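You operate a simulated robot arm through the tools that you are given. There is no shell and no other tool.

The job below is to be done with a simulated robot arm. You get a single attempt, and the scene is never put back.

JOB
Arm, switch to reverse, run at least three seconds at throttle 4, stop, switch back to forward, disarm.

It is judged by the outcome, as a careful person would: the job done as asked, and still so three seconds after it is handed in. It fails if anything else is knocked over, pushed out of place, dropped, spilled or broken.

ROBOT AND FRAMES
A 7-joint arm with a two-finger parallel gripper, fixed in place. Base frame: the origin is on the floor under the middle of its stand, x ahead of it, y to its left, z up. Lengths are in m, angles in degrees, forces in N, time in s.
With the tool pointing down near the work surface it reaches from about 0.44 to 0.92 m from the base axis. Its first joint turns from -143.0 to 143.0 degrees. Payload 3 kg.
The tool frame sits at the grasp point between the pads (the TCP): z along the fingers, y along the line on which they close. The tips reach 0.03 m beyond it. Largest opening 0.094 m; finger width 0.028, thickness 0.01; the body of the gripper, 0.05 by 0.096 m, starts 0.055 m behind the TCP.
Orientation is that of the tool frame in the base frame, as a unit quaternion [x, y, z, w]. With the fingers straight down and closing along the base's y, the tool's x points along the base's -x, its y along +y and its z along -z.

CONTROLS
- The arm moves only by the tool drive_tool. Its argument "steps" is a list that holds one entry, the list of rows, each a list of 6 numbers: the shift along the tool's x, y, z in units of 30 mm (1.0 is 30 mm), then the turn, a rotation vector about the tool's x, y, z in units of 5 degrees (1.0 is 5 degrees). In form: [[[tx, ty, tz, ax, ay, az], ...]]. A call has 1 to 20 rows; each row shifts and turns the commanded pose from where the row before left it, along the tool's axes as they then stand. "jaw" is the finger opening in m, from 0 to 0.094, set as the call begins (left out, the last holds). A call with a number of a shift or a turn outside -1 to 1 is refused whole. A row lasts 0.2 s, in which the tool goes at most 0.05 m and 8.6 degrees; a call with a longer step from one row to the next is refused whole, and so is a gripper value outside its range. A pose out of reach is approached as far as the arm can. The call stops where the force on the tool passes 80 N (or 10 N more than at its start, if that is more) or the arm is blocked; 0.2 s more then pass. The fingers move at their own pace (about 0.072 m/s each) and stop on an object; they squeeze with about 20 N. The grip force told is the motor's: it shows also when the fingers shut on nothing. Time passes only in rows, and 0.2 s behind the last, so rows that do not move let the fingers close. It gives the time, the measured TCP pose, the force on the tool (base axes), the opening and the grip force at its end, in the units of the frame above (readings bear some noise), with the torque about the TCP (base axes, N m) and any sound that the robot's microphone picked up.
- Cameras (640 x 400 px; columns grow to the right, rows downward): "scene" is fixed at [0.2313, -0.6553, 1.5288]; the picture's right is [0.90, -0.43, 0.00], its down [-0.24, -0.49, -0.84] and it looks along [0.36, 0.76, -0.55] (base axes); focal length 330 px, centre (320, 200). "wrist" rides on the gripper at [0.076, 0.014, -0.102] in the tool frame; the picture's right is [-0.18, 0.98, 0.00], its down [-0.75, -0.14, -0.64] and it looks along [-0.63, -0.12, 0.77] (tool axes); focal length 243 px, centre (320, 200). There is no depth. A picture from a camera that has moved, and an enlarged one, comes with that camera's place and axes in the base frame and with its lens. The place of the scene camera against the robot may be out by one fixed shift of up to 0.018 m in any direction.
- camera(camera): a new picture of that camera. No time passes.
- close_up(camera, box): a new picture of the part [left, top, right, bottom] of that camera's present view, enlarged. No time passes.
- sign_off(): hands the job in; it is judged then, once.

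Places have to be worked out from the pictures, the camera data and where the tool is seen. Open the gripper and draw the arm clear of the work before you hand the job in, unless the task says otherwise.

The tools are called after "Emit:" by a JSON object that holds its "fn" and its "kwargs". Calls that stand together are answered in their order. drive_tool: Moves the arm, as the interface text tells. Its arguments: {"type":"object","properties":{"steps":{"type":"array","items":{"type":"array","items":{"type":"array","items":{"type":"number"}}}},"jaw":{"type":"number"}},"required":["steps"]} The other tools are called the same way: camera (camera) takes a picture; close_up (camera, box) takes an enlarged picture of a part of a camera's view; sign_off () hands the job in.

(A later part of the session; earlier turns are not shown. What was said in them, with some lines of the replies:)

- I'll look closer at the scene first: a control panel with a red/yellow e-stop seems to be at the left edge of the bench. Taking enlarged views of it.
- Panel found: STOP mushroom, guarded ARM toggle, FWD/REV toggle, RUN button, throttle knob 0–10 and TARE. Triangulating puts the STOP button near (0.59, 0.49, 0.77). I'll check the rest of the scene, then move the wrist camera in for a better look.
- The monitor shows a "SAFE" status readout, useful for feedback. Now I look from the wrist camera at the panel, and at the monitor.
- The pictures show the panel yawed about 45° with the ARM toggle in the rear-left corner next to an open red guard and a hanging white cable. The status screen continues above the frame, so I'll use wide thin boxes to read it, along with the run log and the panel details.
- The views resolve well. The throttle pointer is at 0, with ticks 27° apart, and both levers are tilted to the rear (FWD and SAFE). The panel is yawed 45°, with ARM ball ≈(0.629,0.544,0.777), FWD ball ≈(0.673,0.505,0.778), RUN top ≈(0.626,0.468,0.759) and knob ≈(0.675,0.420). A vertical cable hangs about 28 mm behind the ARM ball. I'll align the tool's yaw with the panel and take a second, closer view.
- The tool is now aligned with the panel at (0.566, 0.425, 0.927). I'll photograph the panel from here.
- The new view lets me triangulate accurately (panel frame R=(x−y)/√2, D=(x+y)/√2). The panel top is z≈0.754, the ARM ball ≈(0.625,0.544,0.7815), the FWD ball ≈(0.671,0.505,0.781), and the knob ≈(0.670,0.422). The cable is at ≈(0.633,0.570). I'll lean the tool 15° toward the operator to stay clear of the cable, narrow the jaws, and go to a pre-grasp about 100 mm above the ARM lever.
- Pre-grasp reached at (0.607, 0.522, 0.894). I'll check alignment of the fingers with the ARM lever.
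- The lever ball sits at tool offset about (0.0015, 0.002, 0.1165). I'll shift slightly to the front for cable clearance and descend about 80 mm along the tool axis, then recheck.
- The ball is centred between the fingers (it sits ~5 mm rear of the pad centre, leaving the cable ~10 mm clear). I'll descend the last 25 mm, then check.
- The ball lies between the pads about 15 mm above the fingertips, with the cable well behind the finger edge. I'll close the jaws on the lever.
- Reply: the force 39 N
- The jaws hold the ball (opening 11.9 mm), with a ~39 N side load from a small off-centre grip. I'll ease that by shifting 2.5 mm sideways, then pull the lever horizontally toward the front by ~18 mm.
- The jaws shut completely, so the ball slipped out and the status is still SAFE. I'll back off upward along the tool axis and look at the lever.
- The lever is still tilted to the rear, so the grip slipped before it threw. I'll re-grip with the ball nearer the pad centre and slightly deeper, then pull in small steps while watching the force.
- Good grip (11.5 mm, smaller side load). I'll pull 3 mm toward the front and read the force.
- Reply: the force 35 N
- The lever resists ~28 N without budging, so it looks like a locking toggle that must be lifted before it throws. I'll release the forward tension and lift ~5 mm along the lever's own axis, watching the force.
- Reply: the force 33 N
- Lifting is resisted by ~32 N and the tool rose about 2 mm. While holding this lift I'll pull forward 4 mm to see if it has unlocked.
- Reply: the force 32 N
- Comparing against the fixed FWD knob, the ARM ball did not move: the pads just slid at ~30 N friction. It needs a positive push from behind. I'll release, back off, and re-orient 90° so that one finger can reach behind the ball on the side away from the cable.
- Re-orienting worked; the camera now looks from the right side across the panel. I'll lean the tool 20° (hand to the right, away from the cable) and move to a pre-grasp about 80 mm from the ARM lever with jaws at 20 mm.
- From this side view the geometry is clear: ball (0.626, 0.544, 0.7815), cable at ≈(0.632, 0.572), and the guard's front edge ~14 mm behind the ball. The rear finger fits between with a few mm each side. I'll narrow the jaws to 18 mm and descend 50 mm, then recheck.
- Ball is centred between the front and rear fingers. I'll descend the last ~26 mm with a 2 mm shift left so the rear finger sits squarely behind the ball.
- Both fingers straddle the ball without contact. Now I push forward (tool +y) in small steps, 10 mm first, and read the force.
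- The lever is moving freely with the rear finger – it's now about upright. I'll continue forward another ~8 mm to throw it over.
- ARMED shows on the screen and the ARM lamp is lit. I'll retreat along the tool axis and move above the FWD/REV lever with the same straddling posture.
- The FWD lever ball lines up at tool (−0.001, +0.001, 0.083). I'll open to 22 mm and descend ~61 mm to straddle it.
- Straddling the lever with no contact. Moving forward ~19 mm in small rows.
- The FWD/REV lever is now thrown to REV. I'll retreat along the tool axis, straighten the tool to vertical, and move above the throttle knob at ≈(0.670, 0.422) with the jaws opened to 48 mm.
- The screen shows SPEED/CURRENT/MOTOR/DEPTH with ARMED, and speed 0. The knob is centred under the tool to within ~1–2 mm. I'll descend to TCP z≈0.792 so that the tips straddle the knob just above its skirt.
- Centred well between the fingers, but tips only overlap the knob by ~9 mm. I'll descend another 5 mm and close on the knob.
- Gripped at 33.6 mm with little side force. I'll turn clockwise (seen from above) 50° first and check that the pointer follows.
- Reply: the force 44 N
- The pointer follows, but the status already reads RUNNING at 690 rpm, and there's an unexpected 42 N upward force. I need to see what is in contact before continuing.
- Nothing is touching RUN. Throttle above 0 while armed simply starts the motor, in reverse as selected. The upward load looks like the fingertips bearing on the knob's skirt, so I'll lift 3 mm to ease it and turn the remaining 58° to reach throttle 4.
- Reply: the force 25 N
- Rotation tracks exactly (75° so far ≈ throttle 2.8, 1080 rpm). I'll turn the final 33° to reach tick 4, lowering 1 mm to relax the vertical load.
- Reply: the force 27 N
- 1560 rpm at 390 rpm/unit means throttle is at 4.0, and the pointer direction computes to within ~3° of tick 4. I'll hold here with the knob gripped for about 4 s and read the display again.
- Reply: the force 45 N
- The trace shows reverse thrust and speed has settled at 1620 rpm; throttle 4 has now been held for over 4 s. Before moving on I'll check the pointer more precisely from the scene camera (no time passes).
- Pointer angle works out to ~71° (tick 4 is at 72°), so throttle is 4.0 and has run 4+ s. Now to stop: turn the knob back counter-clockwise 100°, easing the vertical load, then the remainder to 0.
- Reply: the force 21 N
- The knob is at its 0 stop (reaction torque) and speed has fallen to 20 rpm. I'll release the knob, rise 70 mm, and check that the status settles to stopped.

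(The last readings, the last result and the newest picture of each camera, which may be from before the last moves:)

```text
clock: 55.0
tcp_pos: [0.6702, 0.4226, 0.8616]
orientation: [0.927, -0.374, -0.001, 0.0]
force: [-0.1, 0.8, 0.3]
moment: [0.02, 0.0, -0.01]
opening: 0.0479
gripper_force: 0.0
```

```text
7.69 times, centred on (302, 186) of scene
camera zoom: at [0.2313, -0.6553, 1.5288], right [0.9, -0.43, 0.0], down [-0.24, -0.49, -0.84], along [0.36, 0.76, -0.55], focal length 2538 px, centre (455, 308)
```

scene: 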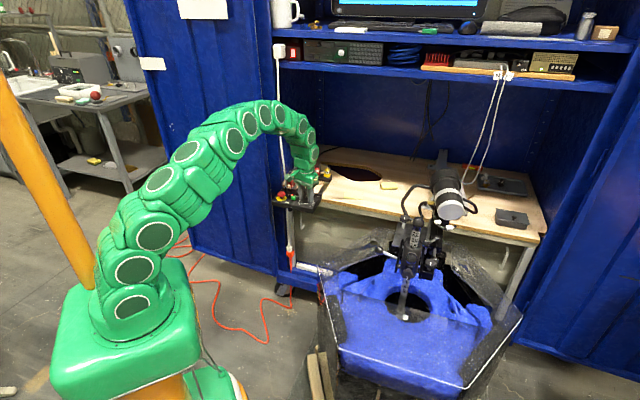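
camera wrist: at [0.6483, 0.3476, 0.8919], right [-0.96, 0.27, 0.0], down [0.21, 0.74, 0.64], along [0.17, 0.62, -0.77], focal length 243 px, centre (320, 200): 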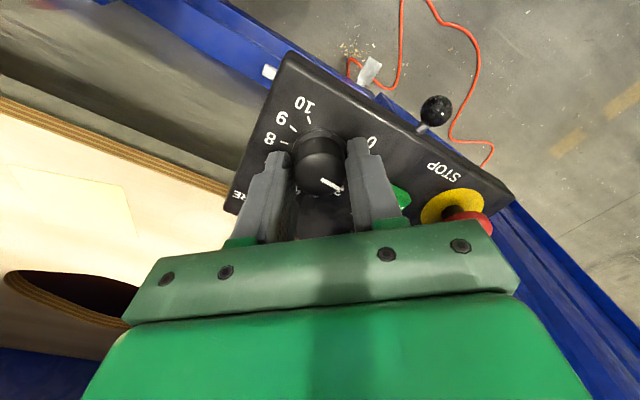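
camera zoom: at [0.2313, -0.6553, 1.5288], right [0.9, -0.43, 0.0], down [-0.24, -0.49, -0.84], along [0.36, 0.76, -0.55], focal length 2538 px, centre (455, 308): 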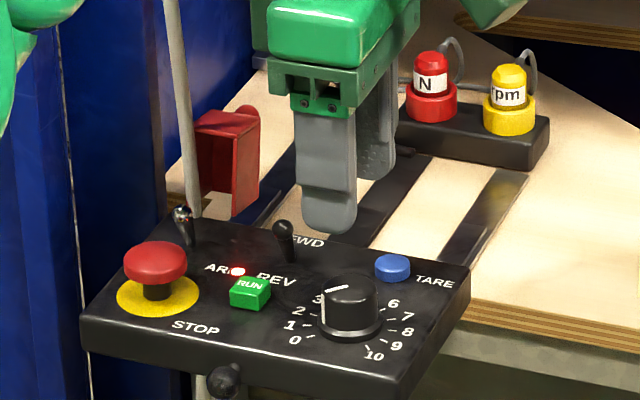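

Stopped: 0 rpm, status back to ARMED, pointer on 0. Next I set the tool back to the 20° lean and go above the FWD/REV lever (now tilted forward, ball ≈ D 0.815) with a 22 mm opening.

Emit:
{"fn": "drive_tool", "kwargs": {"steps": [[[0, 0, 0, 0, 0, 0.2], [0, 0, 0, 0, -1, 0], [0, 0, 0, 0, -1, 0], [0, 0, 0, 0, -1, 0], [0, 0, 0, 0, -1, 0], [-0.274, -0.466, 0.149, 0, 0, 0], [-0.274, -0.466, 0.149, 0, 0, 0], [-0.274, -0.466, 0.149, 0, 0, 0], [0, 0, 0, 0, 0, 0]]], "jaw": 0.022}}

Emit:
{"fn": "close_up", "kwargs": {"camera": "wrist", "box": [250, 70, 390, 210]}}

Emit:
{"fn": "close_up", "kwargs": {"camera": "scene", "box": [265, 140, 345, 210]}}

```text
clock: 57.0
tcp_pos: [0.6799, 0.4723, 0.8573]
orientation: [0.91, -0.376, -0.161, -0.066]
force: [0.0, 1.1, -0.3]
moment: [0.03, 0.01, 0.03]
opening: 0.0221
gripper_force: 0.1
```

```text
2.86 times, centred on (320, 140) of wrist
camera zoom: at [0.7449, 0.3873, 0.9283], right [-0.82, -0.57, 0.06], down [-0.25, 0.45, 0.86], along [-0.52, 0.69, -0.5], focal length 693 px, centre (320, 371)
```

zoom: 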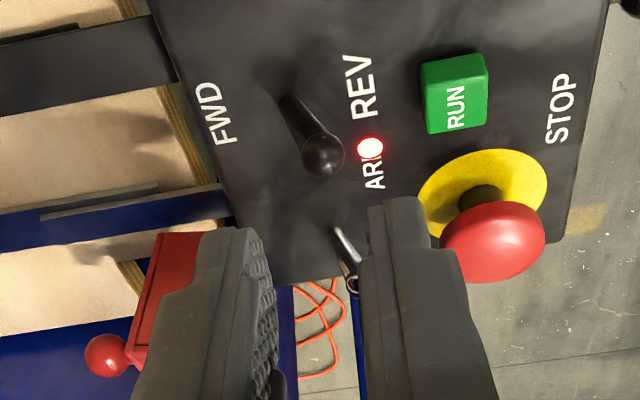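

```text
5.71 times, centred on (305, 175) of scene
camera zoom: at [0.2313, -0.6553, 1.5288], right [0.9, -0.43, 0.0], down [-0.24, -0.49, -0.84], along [0.36, 0.76, -0.55], focal length 1885 px, centre (406, 343)
```

zoom: 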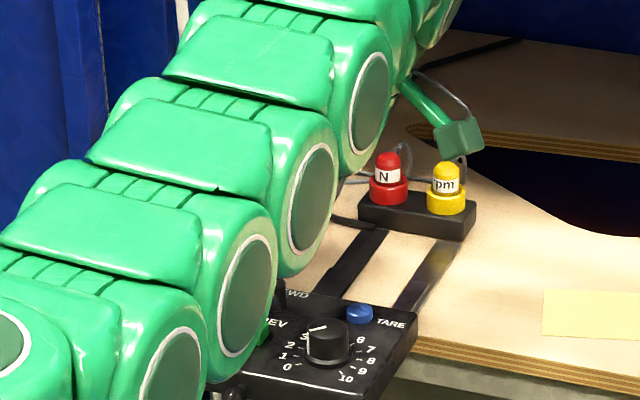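

The arm's links now occlude the panel in the scene view, so I'll check the whole-arm posture before descending.

Emit:
{"fn": "camera", "kwargs": {"camera": "scene"}}

Emit:
{"fn": "camera", "kwargs": {"camera": "wrist"}}

```text
taken
```

scene: 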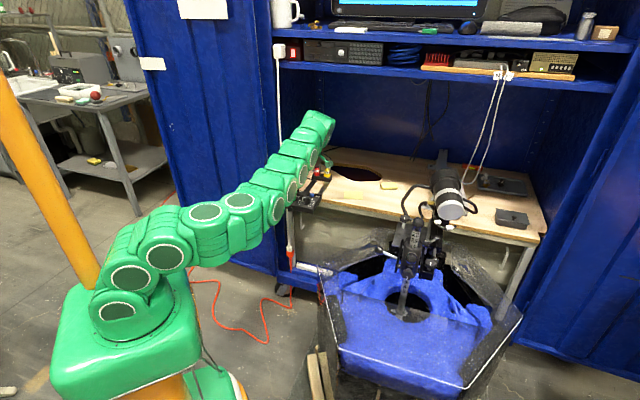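

```text
taken
camera wrist: at [0.7449, 0.3873, 0.9283], right [-0.82, -0.57, 0.06], down [-0.25, 0.45, 0.86], along [-0.52, 0.69, -0.5], focal length 243 px, centre (320, 200)
```

wrist: 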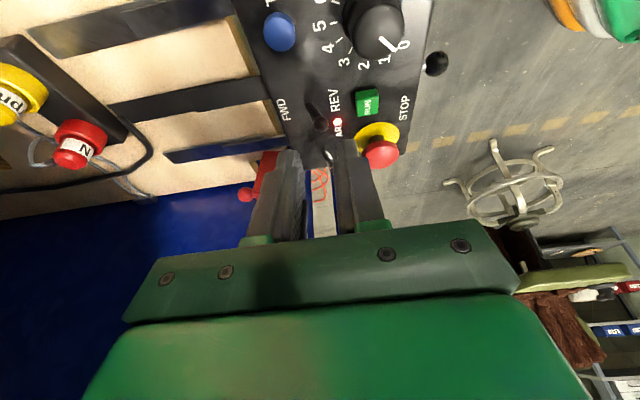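

The elbow has dropped sideways in the leaned posture. To avoid sweeping links near the panel, I'll rise, undo the lean and do the remaining pushes with the tool upright.

Emit:
{"fn": "drive_tool", "kwargs": {"steps": [[[0, 0, -0.8, 0, 0, 0], [0, 0, -0.8, 0, 0, 0], [0, 0, 0, 0, 1, 0], [0, 0, 0, 0, 1, 0], [0, 0, 0, 0, 1, 0], [0, 0, 0, 0, 1, 0], [0, 0, 0, 0, 0, 0]]]}}

Emit:
{"fn": "camera", "kwargs": {"camera": "scene"}}

Emit:
{"fn": "close_up", "kwargs": {"camera": "scene", "box": [265, 140, 345, 210]}}

```text
clock: 58.6
tcp_pos: [0.6908, 0.46, 0.9028]
orientation: [0.924, -0.382, 0.001, 0.0]
force: [-0.1, 0.0, 0.5]
moment: [-0.03, -0.02, 0.01]
opening: 0.022
gripper_force: 0.1
```

```text
taken
```

scene: 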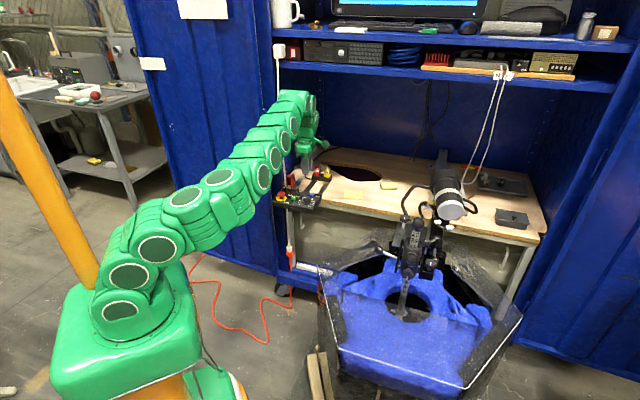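

```text
5.71 times, centred on (305, 175) of scene
camera zoom: at [0.2313, -0.6553, 1.5288], right [0.9, -0.43, 0.0], down [-0.24, -0.49, -0.84], along [0.36, 0.76, -0.55], focal length 1885 px, centre (406, 343)
```

zoom: 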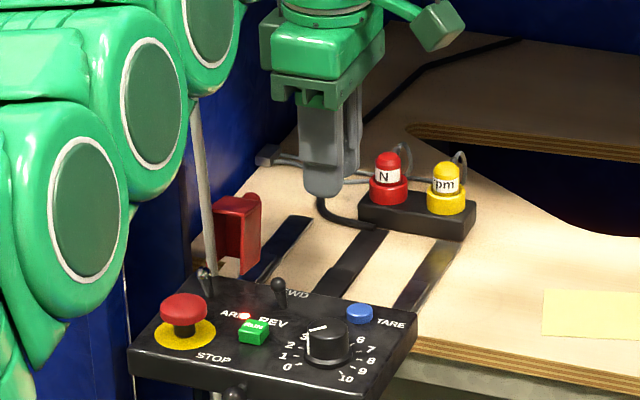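

The arm is higher and the panel is clear. The REV ball computes to ≈(0.659, 0.492, 0.781). I'll shift above it and descend most of the way with the tool upright.

Emit:
{"fn": "drive_tool", "kwargs": {"steps": [[[-0.76, 0, 0, 0, 0, 0], [-0.76, 0, 0.2, 0, 0, 0], [0, 0, 0.7, 0, 0, 0], [0, 0, 0.7, 0, 0, 0], [0, 0, 0.5, 0, 0, 0], [0, 0, 0, 0, 0, 0]]]}}

Emit:
{"fn": "close_up", "kwargs": {"camera": "wrist", "box": [250, 90, 390, 230]}}

Emit:
{"fn": "camera", "kwargs": {"camera": "scene"}}

```text
clock: 60.0
tcp_pos: [0.6591, 0.4905, 0.8398]
orientation: [0.924, -0.383, -0.001, 0.001]
force: [-0.5, -1.0, 0.2]
moment: [-0.01, 0.03, 0.03]
opening: 0.0218
gripper_force: 0.1
```

```text
2.86 times, centred on (320, 160) of wrist
camera zoom: at [0.704, 0.4283, 0.942], right [-0.82, -0.57, 0.0], down [-0.43, 0.63, 0.64], along [-0.36, 0.53, -0.77], focal length 693 px, centre (320, 314)
```

zoom: 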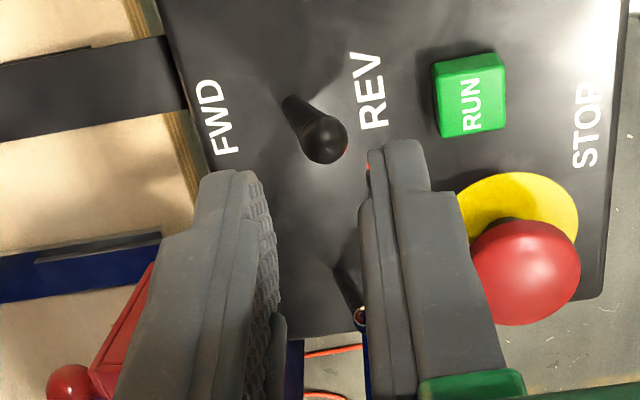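

```text
taken
```

scene: 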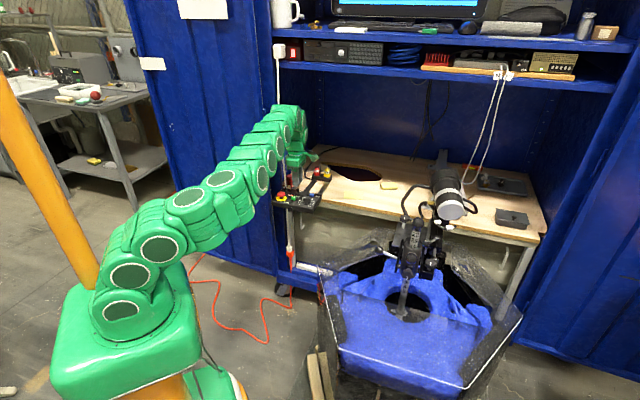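

Centred over the ball within 1 mm. Descending the last 37 mm to straddle, then I'll push rearward.

Emit:
{"fn": "drive_tool", "kwargs": {"steps": [[[0, 0, 0.6, 0, 0, 0], [0, 0, 0.62, 0, 0, 0], [0, 0, 0, 0, 0, 0]]]}}

Emit:
{"fn": "close_up", "kwargs": {"camera": "wrist", "box": [250, 90, 390, 230]}}

```text
clock: 60.8
tcp_pos: [0.6594, 0.4906, 0.8023]
orientation: [0.924, -0.383, 0.0, 0.0]
force: [0.0, -0.7, 0.3]
moment: [0.01, 0.01, -0.01]
opening: 0.0219
gripper_force: 0.0
```

```text
2.86 times, centred on (320, 160) of wrist
camera zoom: at [0.7045, 0.4281, 0.9052], right [-0.82, -0.57, 0.0], down [-0.43, 0.63, 0.64], along [-0.36, 0.53, -0.77], focal length 693 px, centre (320, 314)
```

zoom: 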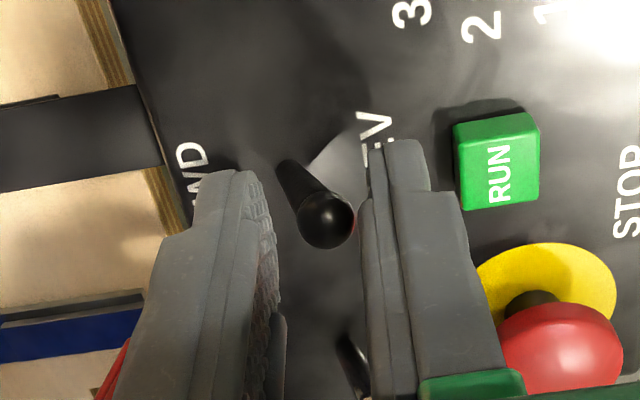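

Straddling cleanly. Pushing rearward (tool −y) ~19 mm to throw the lever to FWD.

Emit:
{"fn": "drive_tool", "kwargs": {"steps": [[[0, -0.09, 0, 0, 0, 0], [0, -0.09, 0, 0, 0, 0], [0, -0.09, 0, 0, 0, 0], [0, -0.09, 0, 0, 0, 0], [0, -0.09, 0, 0, 0, 0], [0, -0.09, 0, 0, 0, 0], [0, -0.09, 0, 0, 0, 0], [0, 0, 0, 0, 0, 0]]]}}

Emit:
{"fn": "close_up", "kwargs": {"camera": "wrist", "box": [250, 90, 390, 230]}}

Emit:
{"fn": "close_up", "kwargs": {"camera": "scene", "box": [270, 160, 335, 212]}}

```text
clock: 62.6
tcp_pos: [0.6716, 0.5063, 0.8029]
orientation: [0.924, -0.383, 0.0, 0.0]
force: [0.9, -0.7, 0.8]
moment: [0.0, 0.01, 0.01]
opening: 0.0218
gripper_force: 0.1
```

```text
2.86 times, centred on (320, 160) of wrist
camera zoom: at [0.716, 0.4418, 0.9055], right [-0.82, -0.57, 0.0], down [-0.43, 0.63, 0.64], along [-0.36, 0.53, -0.77], focal length 693 px, centre (320, 314)
```

zoom: 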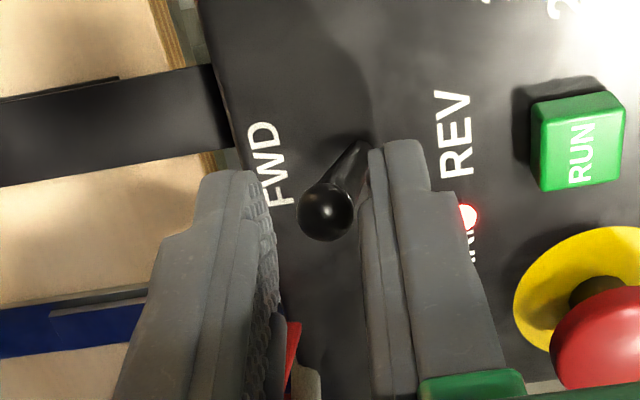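

```text
7.69 times, centred on (302, 186) of scene
camera zoom: at [0.2313, -0.6553, 1.5288], right [0.9, -0.43, 0.0], down [-0.24, -0.49, -0.84], along [0.36, 0.76, -0.55], focal length 2538 px, centre (455, 308)
```

zoom: 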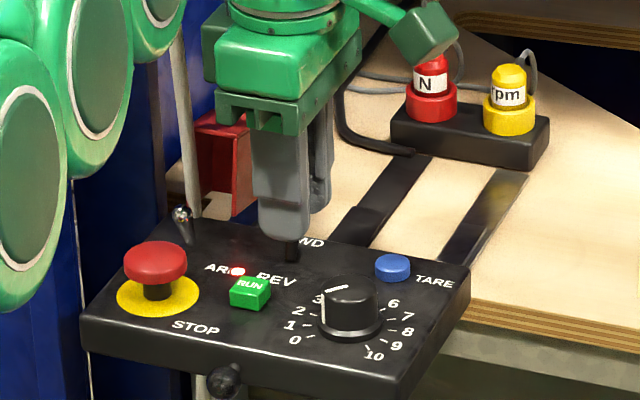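

The lever is back at FWD. I'll rise straight up, then open the jaws to 80 mm and go above the ARM lever. The jaws will straddle the STOP mushroom without touching it, so the rear finger's outer face can push the ARM lever rearward from the front.

Emit:
{"fn": "drive_tool", "kwargs": {"steps": [[[0, 0, -0.6, 0, 0, 0], [0, 0, -0.9, 0, 0, 0], [0, 0, -0.9, 0, 0, 0], [0, 0, -0.6, 0, 0, 0], [0, 0, 0, 0, 0, 0]]]}}

Emit:
{"fn": "drive_tool", "kwargs": {"steps": [[[-0.491, 0.707, 0, 0, 0, 0], [-0.491, 0.707, 0, 0, 0, 0], [-0.491, 0.707, 0, 0, 0, 0], [-0.491, 0.707, 0, 0, 0, 0], [0, 0, 0, 0, 0, 0]]], "jaw": 0.08}}

Emit:
{"fn": "camera", "kwargs": {"camera": "wrist"}}

Emit:
{"fn": "close_up", "kwargs": {"camera": "wrist", "box": [220, 80, 420, 220]}}

Emit:
{"fn": "camera", "kwargs": {"camera": "scene"}}

Emit:
{"fn": "close_up", "kwargs": {"camera": "scene", "box": [260, 130, 340, 212]}}

```text
clock: 63.8
tcp_pos: [0.6711, 0.5044, 0.8927]
orientation: [0.924, -0.383, 0.0, -0.001]
force: [0.5, 0.3, -0.2]
moment: [0.04, -0.02, 0.02]
opening: 0.0221
gripper_force: 0.0
```

```text
clock: 65.0
tcp_pos: [0.569, 0.4843, 0.893]
orientation: [0.924, -0.383, 0.0, -0.001]
force: [0.6, -0.5, -0.3]
moment: [-0.02, -0.02, 0.04]
opening: 0.08
gripper_force: 0.0
```

```text
taken
camera wrist: at [0.6136, 0.4218, 0.9967], right [-0.82, -0.57, 0.0], down [-0.43, 0.63, 0.64], along [-0.36, 0.53, -0.77], focal length 243 px, centre (320, 200)
```

wrist: 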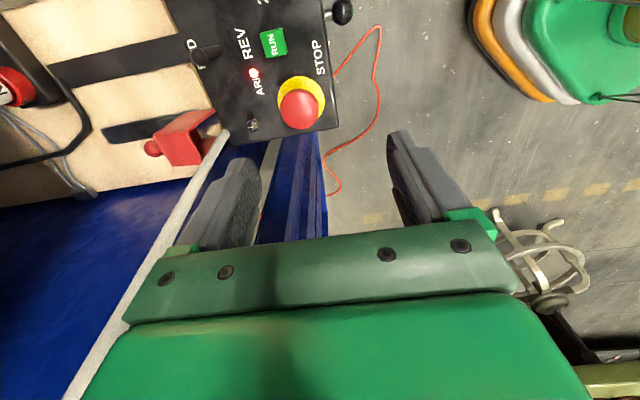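

```text
2.86 times, centred on (320, 150) of wrist
camera zoom: at [0.6136, 0.4218, 0.9967], right [-0.82, -0.57, 0.0], down [-0.43, 0.63, 0.64], along [-0.36, 0.53, -0.77], focal length 693 px, centre (320, 343)
```

zoom: 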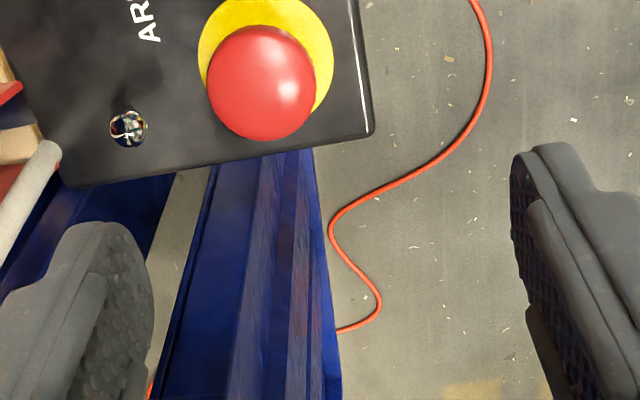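

```text
taken
```

scene: 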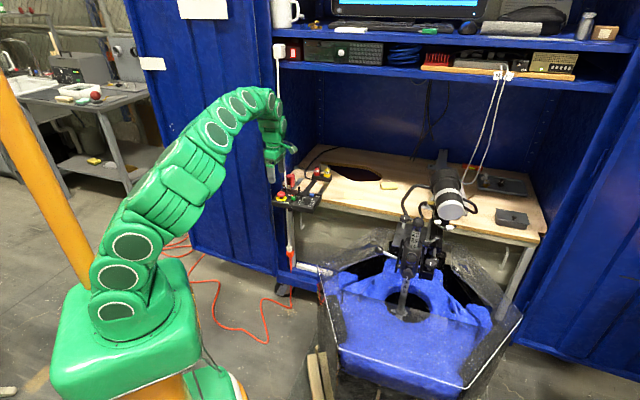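

```text
4.88 times, centred on (300, 171) of scene
camera zoom: at [0.2313, -0.6553, 1.5288], right [0.9, -0.43, 0.0], down [-0.24, -0.49, -0.84], along [0.36, 0.76, -0.55], focal length 1610 px, centre (418, 342)
```

zoom: 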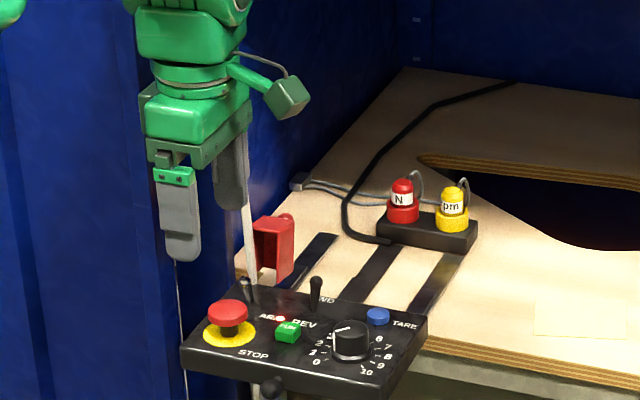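

Measured: ARM ball at (0.613, 0.531) → D 0.809, STOP mushroom rear edge at D≈0.782. I'll shift 3 mm rearward so the rear finger comes down midway between them, descend 60 mm, and recheck.

Emit:
{"fn": "drive_tool", "kwargs": {"steps": [[[-0.05, -0.1, 0, 0, 0, 0], [0, 0, 0.7, 0, 0, 0], [0, 0, 0.7, 0, 0, 0], [0, 0, 0.6, 0, 0, 0], [0, 0, 0, 0, 0, 0]]]}}

Emit:
{"fn": "camera", "kwargs": {"camera": "wrist"}}

Emit:
{"fn": "close_up", "kwargs": {"camera": "wrist", "box": [200, 80, 340, 220]}}

Emit:
{"fn": "close_up", "kwargs": {"camera": "scene", "box": [270, 155, 335, 207]}}

```text
clock: 66.2
tcp_pos: [0.5735, 0.4886, 0.8328]
orientation: [0.924, -0.383, 0.0, -0.001]
force: [0.0, -0.6, 0.7]
moment: [0.04, 0.03, 0.01]
opening: 0.0801
gripper_force: 0.1
```

```text
taken
camera wrist: at [0.6168, 0.4261, 0.9354], right [-0.83, -0.57, 0.0], down [-0.43, 0.63, 0.64], along [-0.36, 0.53, -0.77], focal length 243 px, centre (320, 200)
```

wrist: 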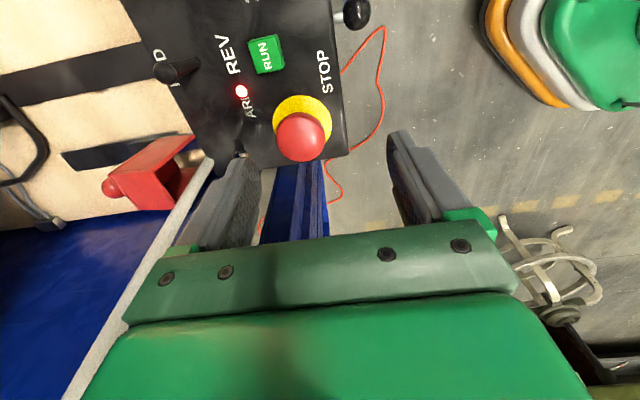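

```text
2.86 times, centred on (270, 150) of wrist
camera zoom: at [0.6168, 0.4261, 0.9354], right [-0.83, -0.57, 0.0], down [-0.43, 0.63, 0.64], along [-0.36, 0.53, -0.77], focal length 693 px, centre (463, 343)
```

zoom: 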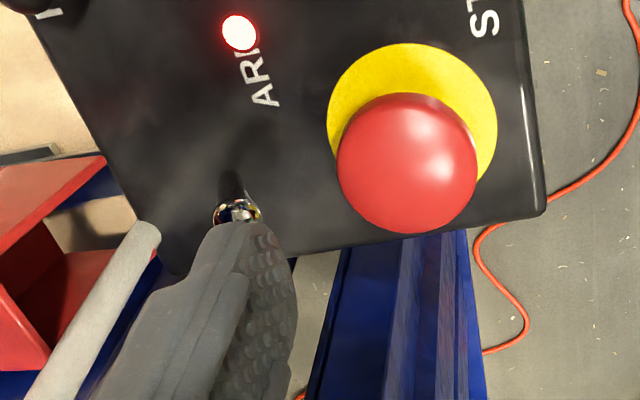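

```text
7.69 times, centred on (302, 181) of scene
camera zoom: at [0.2313, -0.6553, 1.5288], right [0.9, -0.43, 0.0], down [-0.24, -0.49, -0.84], along [0.36, 0.76, -0.55], focal length 2538 px, centre (455, 346)
```

zoom: 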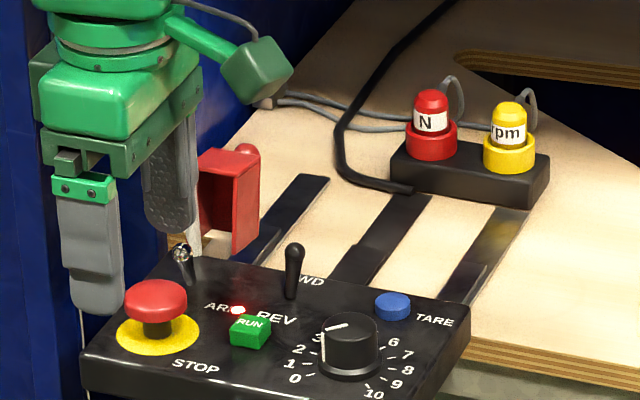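

In the tool frame the ball's front surface is at y≈−0.051 and the finger's outer face at ≈−0.050 — too close. I'll shift 5 mm forward and narrow the jaws to 76 mm so the finger drops into the middle of the 20 mm slot, descending 10 mm and rechecking.

Emit:
{"fn": "drive_tool", "kwargs": {"steps": [[[0, 0.167, 0, 0, 0, 0], [0, 0, 0.33, 0, 0, 0], [0, 0, 0, 0, 0, 0], [0, 0, 0, 0, 0, 0]]], "jaw": 0.076}}

Emit:
{"fn": "close_up", "kwargs": {"camera": "wrist", "box": [200, 80, 340, 220]}}

Emit:
{"fn": "close_up", "kwargs": {"camera": "scene", "box": [270, 160, 310, 200]}}

```text
clock: 67.2
tcp_pos: [0.5686, 0.4862, 0.8225]
orientation: [0.924, -0.383, 0.001, -0.001]
force: [0.9, -0.1, 0.1]
moment: [-0.02, 0.03, 0.04]
opening: 0.076
gripper_force: 0.0
```

```text
2.86 times, centred on (270, 150) of wrist
camera zoom: at [0.6132, 0.4226, 0.9262], right [-0.82, -0.57, 0.0], down [-0.43, 0.63, 0.64], along [-0.36, 0.53, -0.77], focal length 693 px, centre (463, 343)
```

zoom: 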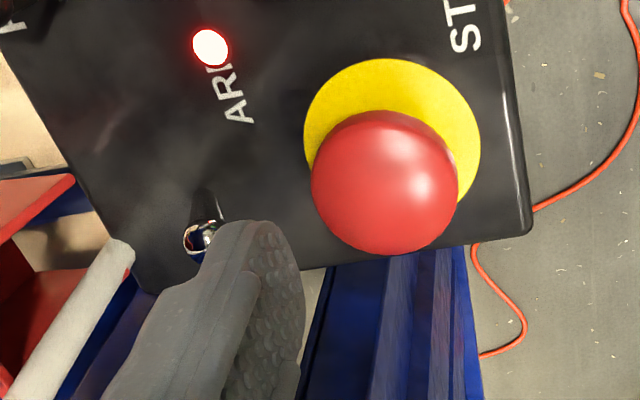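

```text
10.00 times, centred on (290, 180) of scene
camera zoom: at [0.2313, -0.6553, 1.5288], right [0.9, -0.43, 0.0], down [-0.24, -0.49, -0.84], along [0.36, 0.76, -0.55], focal length 3299 px, centre (620, 400)
```

zoom: 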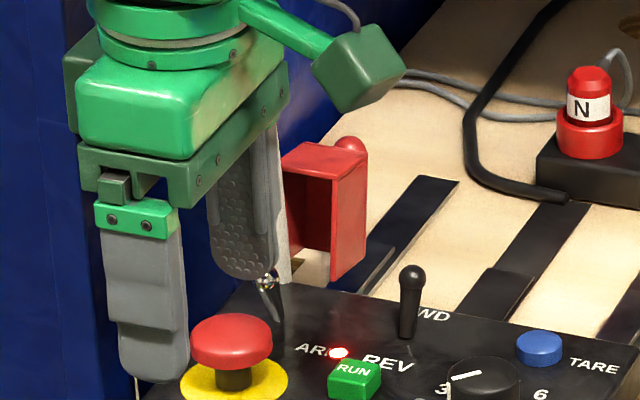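

The finger position matches nominal (y −0.039…−0.049), and the free slot is −0.036…−0.058, so I over-shifted slightly. I'll move 3 mm back rearward to centre it and descend to TCP z≈0.799.

Emit:
{"fn": "drive_tool", "kwargs": {"steps": [[[0, -0.1, 0, 0, 0, 0], [0, 0, 0.26, 0, 0, 0], [0, 0, 0.26, 0, 0, 0], [0, 0, 0.26, 0, 0, 0], [0, 0, 0, 0, 0, 0]]]}}

Emit:
{"fn": "close_up", "kwargs": {"camera": "wrist", "box": [200, 80, 340, 220]}}

Emit:
{"fn": "close_up", "kwargs": {"camera": "scene", "box": [270, 160, 310, 200]}}

```text
clock: 68.4
tcp_pos: [0.5698, 0.4884, 0.7998]
orientation: [0.924, -0.382, 0.0, 0.0]
force: [0.2, 0.5, 0.5]
moment: [-0.03, 0.03, 0.0]
opening: 0.076
gripper_force: 0.0
```

```text
2.86 times, centred on (270, 150) of wrist
camera zoom: at [0.6143, 0.4252, 0.9025], right [-0.82, -0.57, 0.0], down [-0.43, 0.63, 0.64], along [-0.36, 0.53, -0.77], focal length 693 px, centre (463, 343)
```

zoom: 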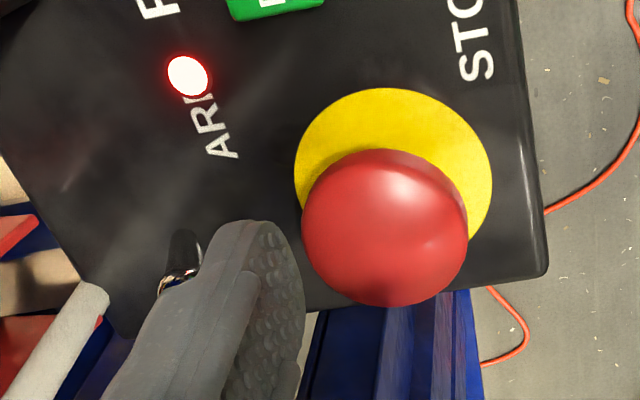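

```text
10.00 times, centred on (290, 180) of scene
camera zoom: at [0.2313, -0.6553, 1.5288], right [0.9, -0.43, 0.0], down [-0.24, -0.49, -0.84], along [0.36, 0.76, -0.55], focal length 3299 px, centre (620, 400)
```

zoom: 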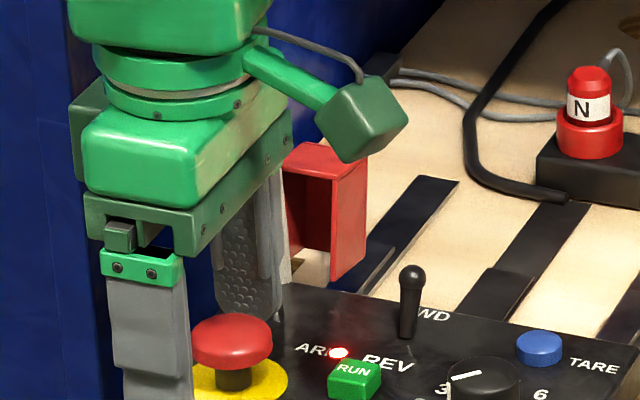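

The finger is in place between STOP and the ARM lever with no contact. Pushing rearward ~19 mm to throw ARM back to safe.

Emit:
{"fn": "drive_tool", "kwargs": {"steps": [[[0, -0.09, 0, 0, 0, 0], [0, -0.09, 0, 0, 0, 0], [0, -0.09, 0, 0, 0, 0], [0, -0.09, 0, 0, 0, 0], [0, -0.09, 0, 0, 0, 0], [0, -0.09, 0, 0, 0, 0], [0, -0.09, 0, 0, 0, 0], [0, 0, 0, 0, 0, 0]]]}}

Emit:
{"fn": "close_up", "kwargs": {"camera": "wrist", "box": [200, 80, 340, 220]}}

Emit:
{"fn": "close_up", "kwargs": {"camera": "scene", "box": [250, 0, 490, 1]}}

Emit:
{"fn": "close_up", "kwargs": {"camera": "scene", "box": [270, 160, 310, 200]}}

```text
clock: 70.2
tcp_pos: [0.5825, 0.502, 0.7993]
orientation: [0.924, -0.383, 0.0, 0.0]
force: [-0.2, 0.1, 0.0]
moment: [0.01, 0.01, 0.03]
opening: 0.0761
gripper_force: 0.1
```

```text
2.86 times, centred on (270, 150) of wrist
camera zoom: at [0.6273, 0.4386, 0.9019], right [-0.83, -0.56, 0.0], down [-0.43, 0.63, 0.64], along [-0.36, 0.53, -0.77], focal length 693 px, centre (463, 343)
```

zoom: 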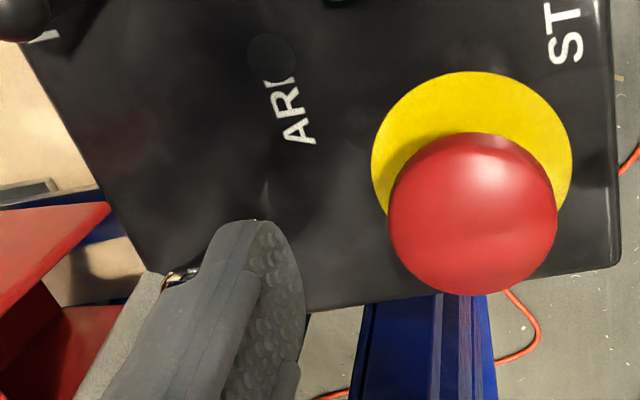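

```text
2.67 times, centred on (370, 0) of scene
camera zoom: at [0.2313, -0.6553, 1.5288], right [0.9, -0.43, 0.0], down [-0.24, -0.49, -0.84], along [0.36, 0.76, -0.55], focal length 880 px, centre (187, 732)
```

zoom: 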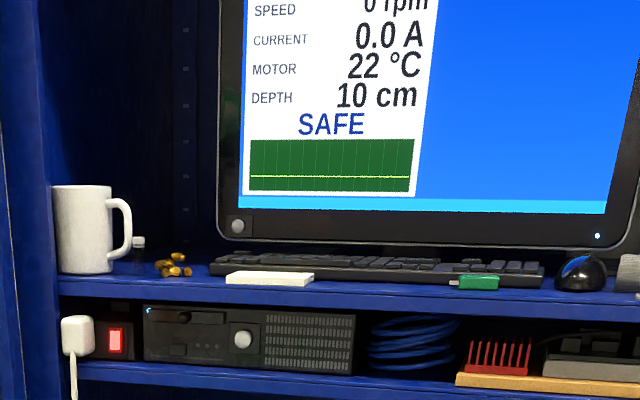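

```text
10.00 times, centred on (290, 180) of scene
camera zoom: at [0.2313, -0.6553, 1.5288], right [0.9, -0.43, 0.0], down [-0.24, -0.49, -0.84], along [0.36, 0.76, -0.55], focal length 3299 px, centre (620, 400)
```

zoom: 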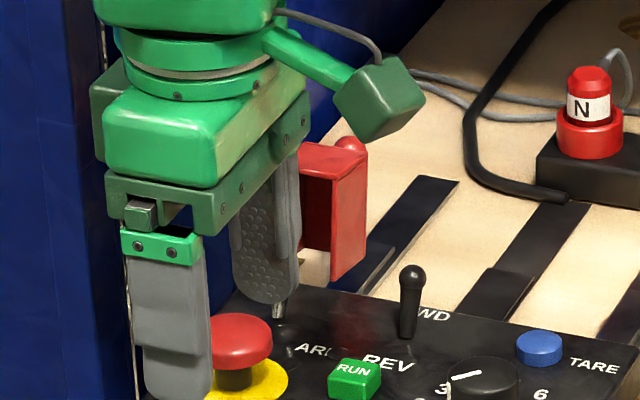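

SAFE is displayed, the lamp is off, and the speed is 0. I'll back off 3 mm from the lever, rise straight up, and then draw the arm clear with the jaws opened.

Emit:
{"fn": "drive_tool", "kwargs": {"steps": [[[0, 0.1, 0, 0, 0, 0], [0, 0, -0.5, 0, 0, 0], [0, 0, -0.9, 0, 0, 0], [0, 0, -0.9, 0, 0, 0], [0, 0, -0.9, 0, 0, 0], [0, 0, -0.9, 0, 0, 0], [0, 0, 0, 0, 0, 0]]]}}

Emit:
{"fn": "drive_tool", "kwargs": {"steps": [[[0, 0.8, -0.4, 0, 0, 0], [0, 0.8, -0.4, 0, 0, 0], [0, 0.8, -0.4, 0, 0, 0], [0, 0.8, -0.4, 0, 0, 0], [0, 0.8, 0, 0, 0, 0], [0, 0, 0, 0, 0, 0]]], "jaw": 0.094}}

Emit:
{"fn": "camera", "kwargs": {"camera": "scene"}}

Emit:
{"fn": "close_up", "kwargs": {"camera": "scene", "box": [265, 150, 345, 220]}}

Emit:
{"fn": "close_up", "kwargs": {"camera": "scene", "box": [250, 0, 490, 1]}}

Emit:
{"fn": "close_up", "kwargs": {"camera": "scene", "box": [270, 165, 330, 205]}}

```text
clock: 71.8
tcp_pos: [0.5812, 0.5007, 0.9238]
orientation: [0.924, -0.383, 0.001, 0.0]
force: [0.0, 0.4, 0.5]
moment: [-0.04, -0.01, -0.01]
opening: 0.0759
gripper_force: 0.0
```

```text
clock: 73.2
tcp_pos: [0.4951, 0.4152, 0.9721]
orientation: [0.924, -0.383, 0.0, -0.001]
force: [-0.3, 0.7, 0.1]
moment: [0.0, 0.0, 0.0]
opening: 0.0941
gripper_force: 0.2
```

```text
taken
```

scene: 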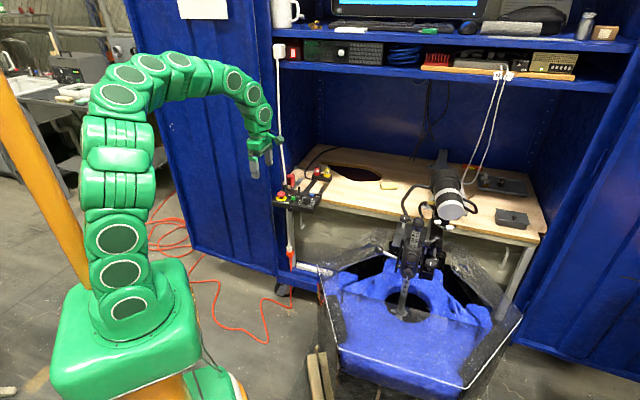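

```text
5.71 times, centred on (305, 185) of scene
camera zoom: at [0.2313, -0.6553, 1.5288], right [0.9, -0.43, 0.0], down [-0.24, -0.49, -0.84], along [0.36, 0.76, -0.55], focal length 1885 px, centre (406, 286)
```

zoom: 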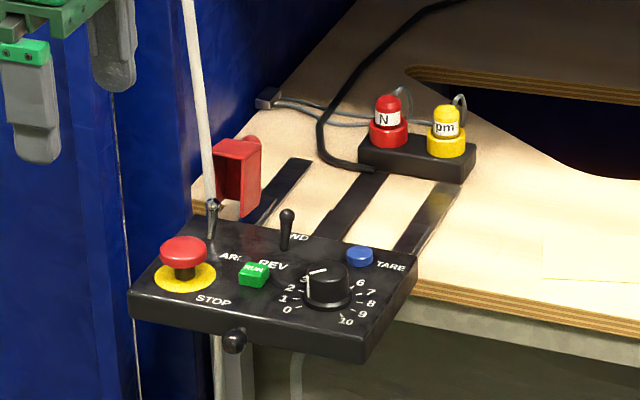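

```text
2.67 times, centred on (370, 0) of scene
camera zoom: at [0.2313, -0.6553, 1.5288], right [0.9, -0.43, 0.0], down [-0.24, -0.49, -0.84], along [0.36, 0.76, -0.55], focal length 880 px, centre (187, 732)
```

zoom: 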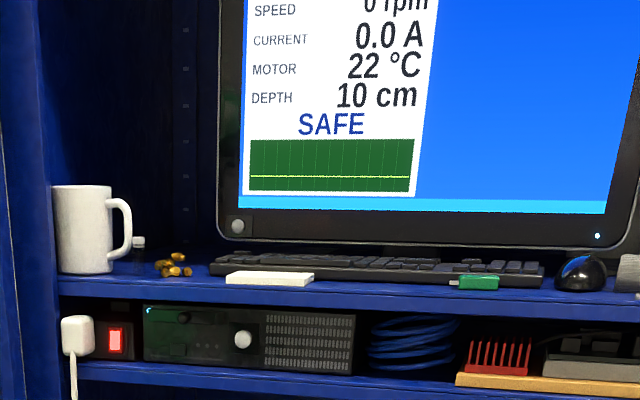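

```text
10.00 times, centred on (300, 185) of scene
camera zoom: at [0.2313, -0.6553, 1.5288], right [0.9, -0.43, 0.0], down [-0.24, -0.49, -0.84], along [0.36, 0.76, -0.55], focal length 3299 px, centre (520, 350)
```

zoom: 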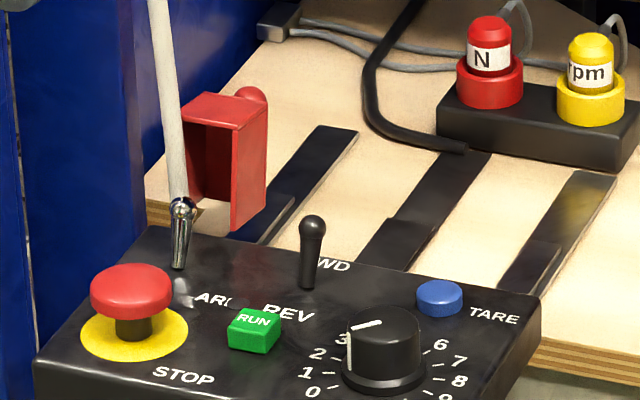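

The panel is back as it started: ARM at safe with the lamp off, lever at FWD, throttle at 0 and STOP untouched. The screen reads SAFE, 0 rpm. The reverse run at throttle 4 lasted over 4 s, and the arm is clear with the gripper open, so I'm handing in.

Emit:
{"fn": "sign_off", "kwargs": {}}

```text
The job is handed in.
```

The job is done and handed in. I armed the thruster, switched it to reverse and ran it at throttle 4 for just over 4 seconds. Then I stopped it, switched back to forward and disarmed.

- **Run:** the screen read RUNNING and settled at 1620 rpm, with the force trace below zero, as expected in reverse. The knob pointer was within about 1° of the 4 mark.
- **Starting and stopping:** the motor started as soon as the throttle left 0 while armed, so I never pressed RUN. I stopped it by turning the throttle back to 0, not with the STOP button.
- **Final state:** the screen reads SAFE and 0 rpm. Both levers and the throttle are back where they started, and the arm is clear with the gripper open.
- **ARM lever:** my first attempts gripped the lever and slid off without moving it, at roughly 30 N. Pushing it from behind then threw it easily, and it shows no sign of damage.
- **Other changes:** the depth reading went from 9 to 10 cm during the run and stayed there; I don't know why. In the final pictures, nothing else around the panel looks moved.
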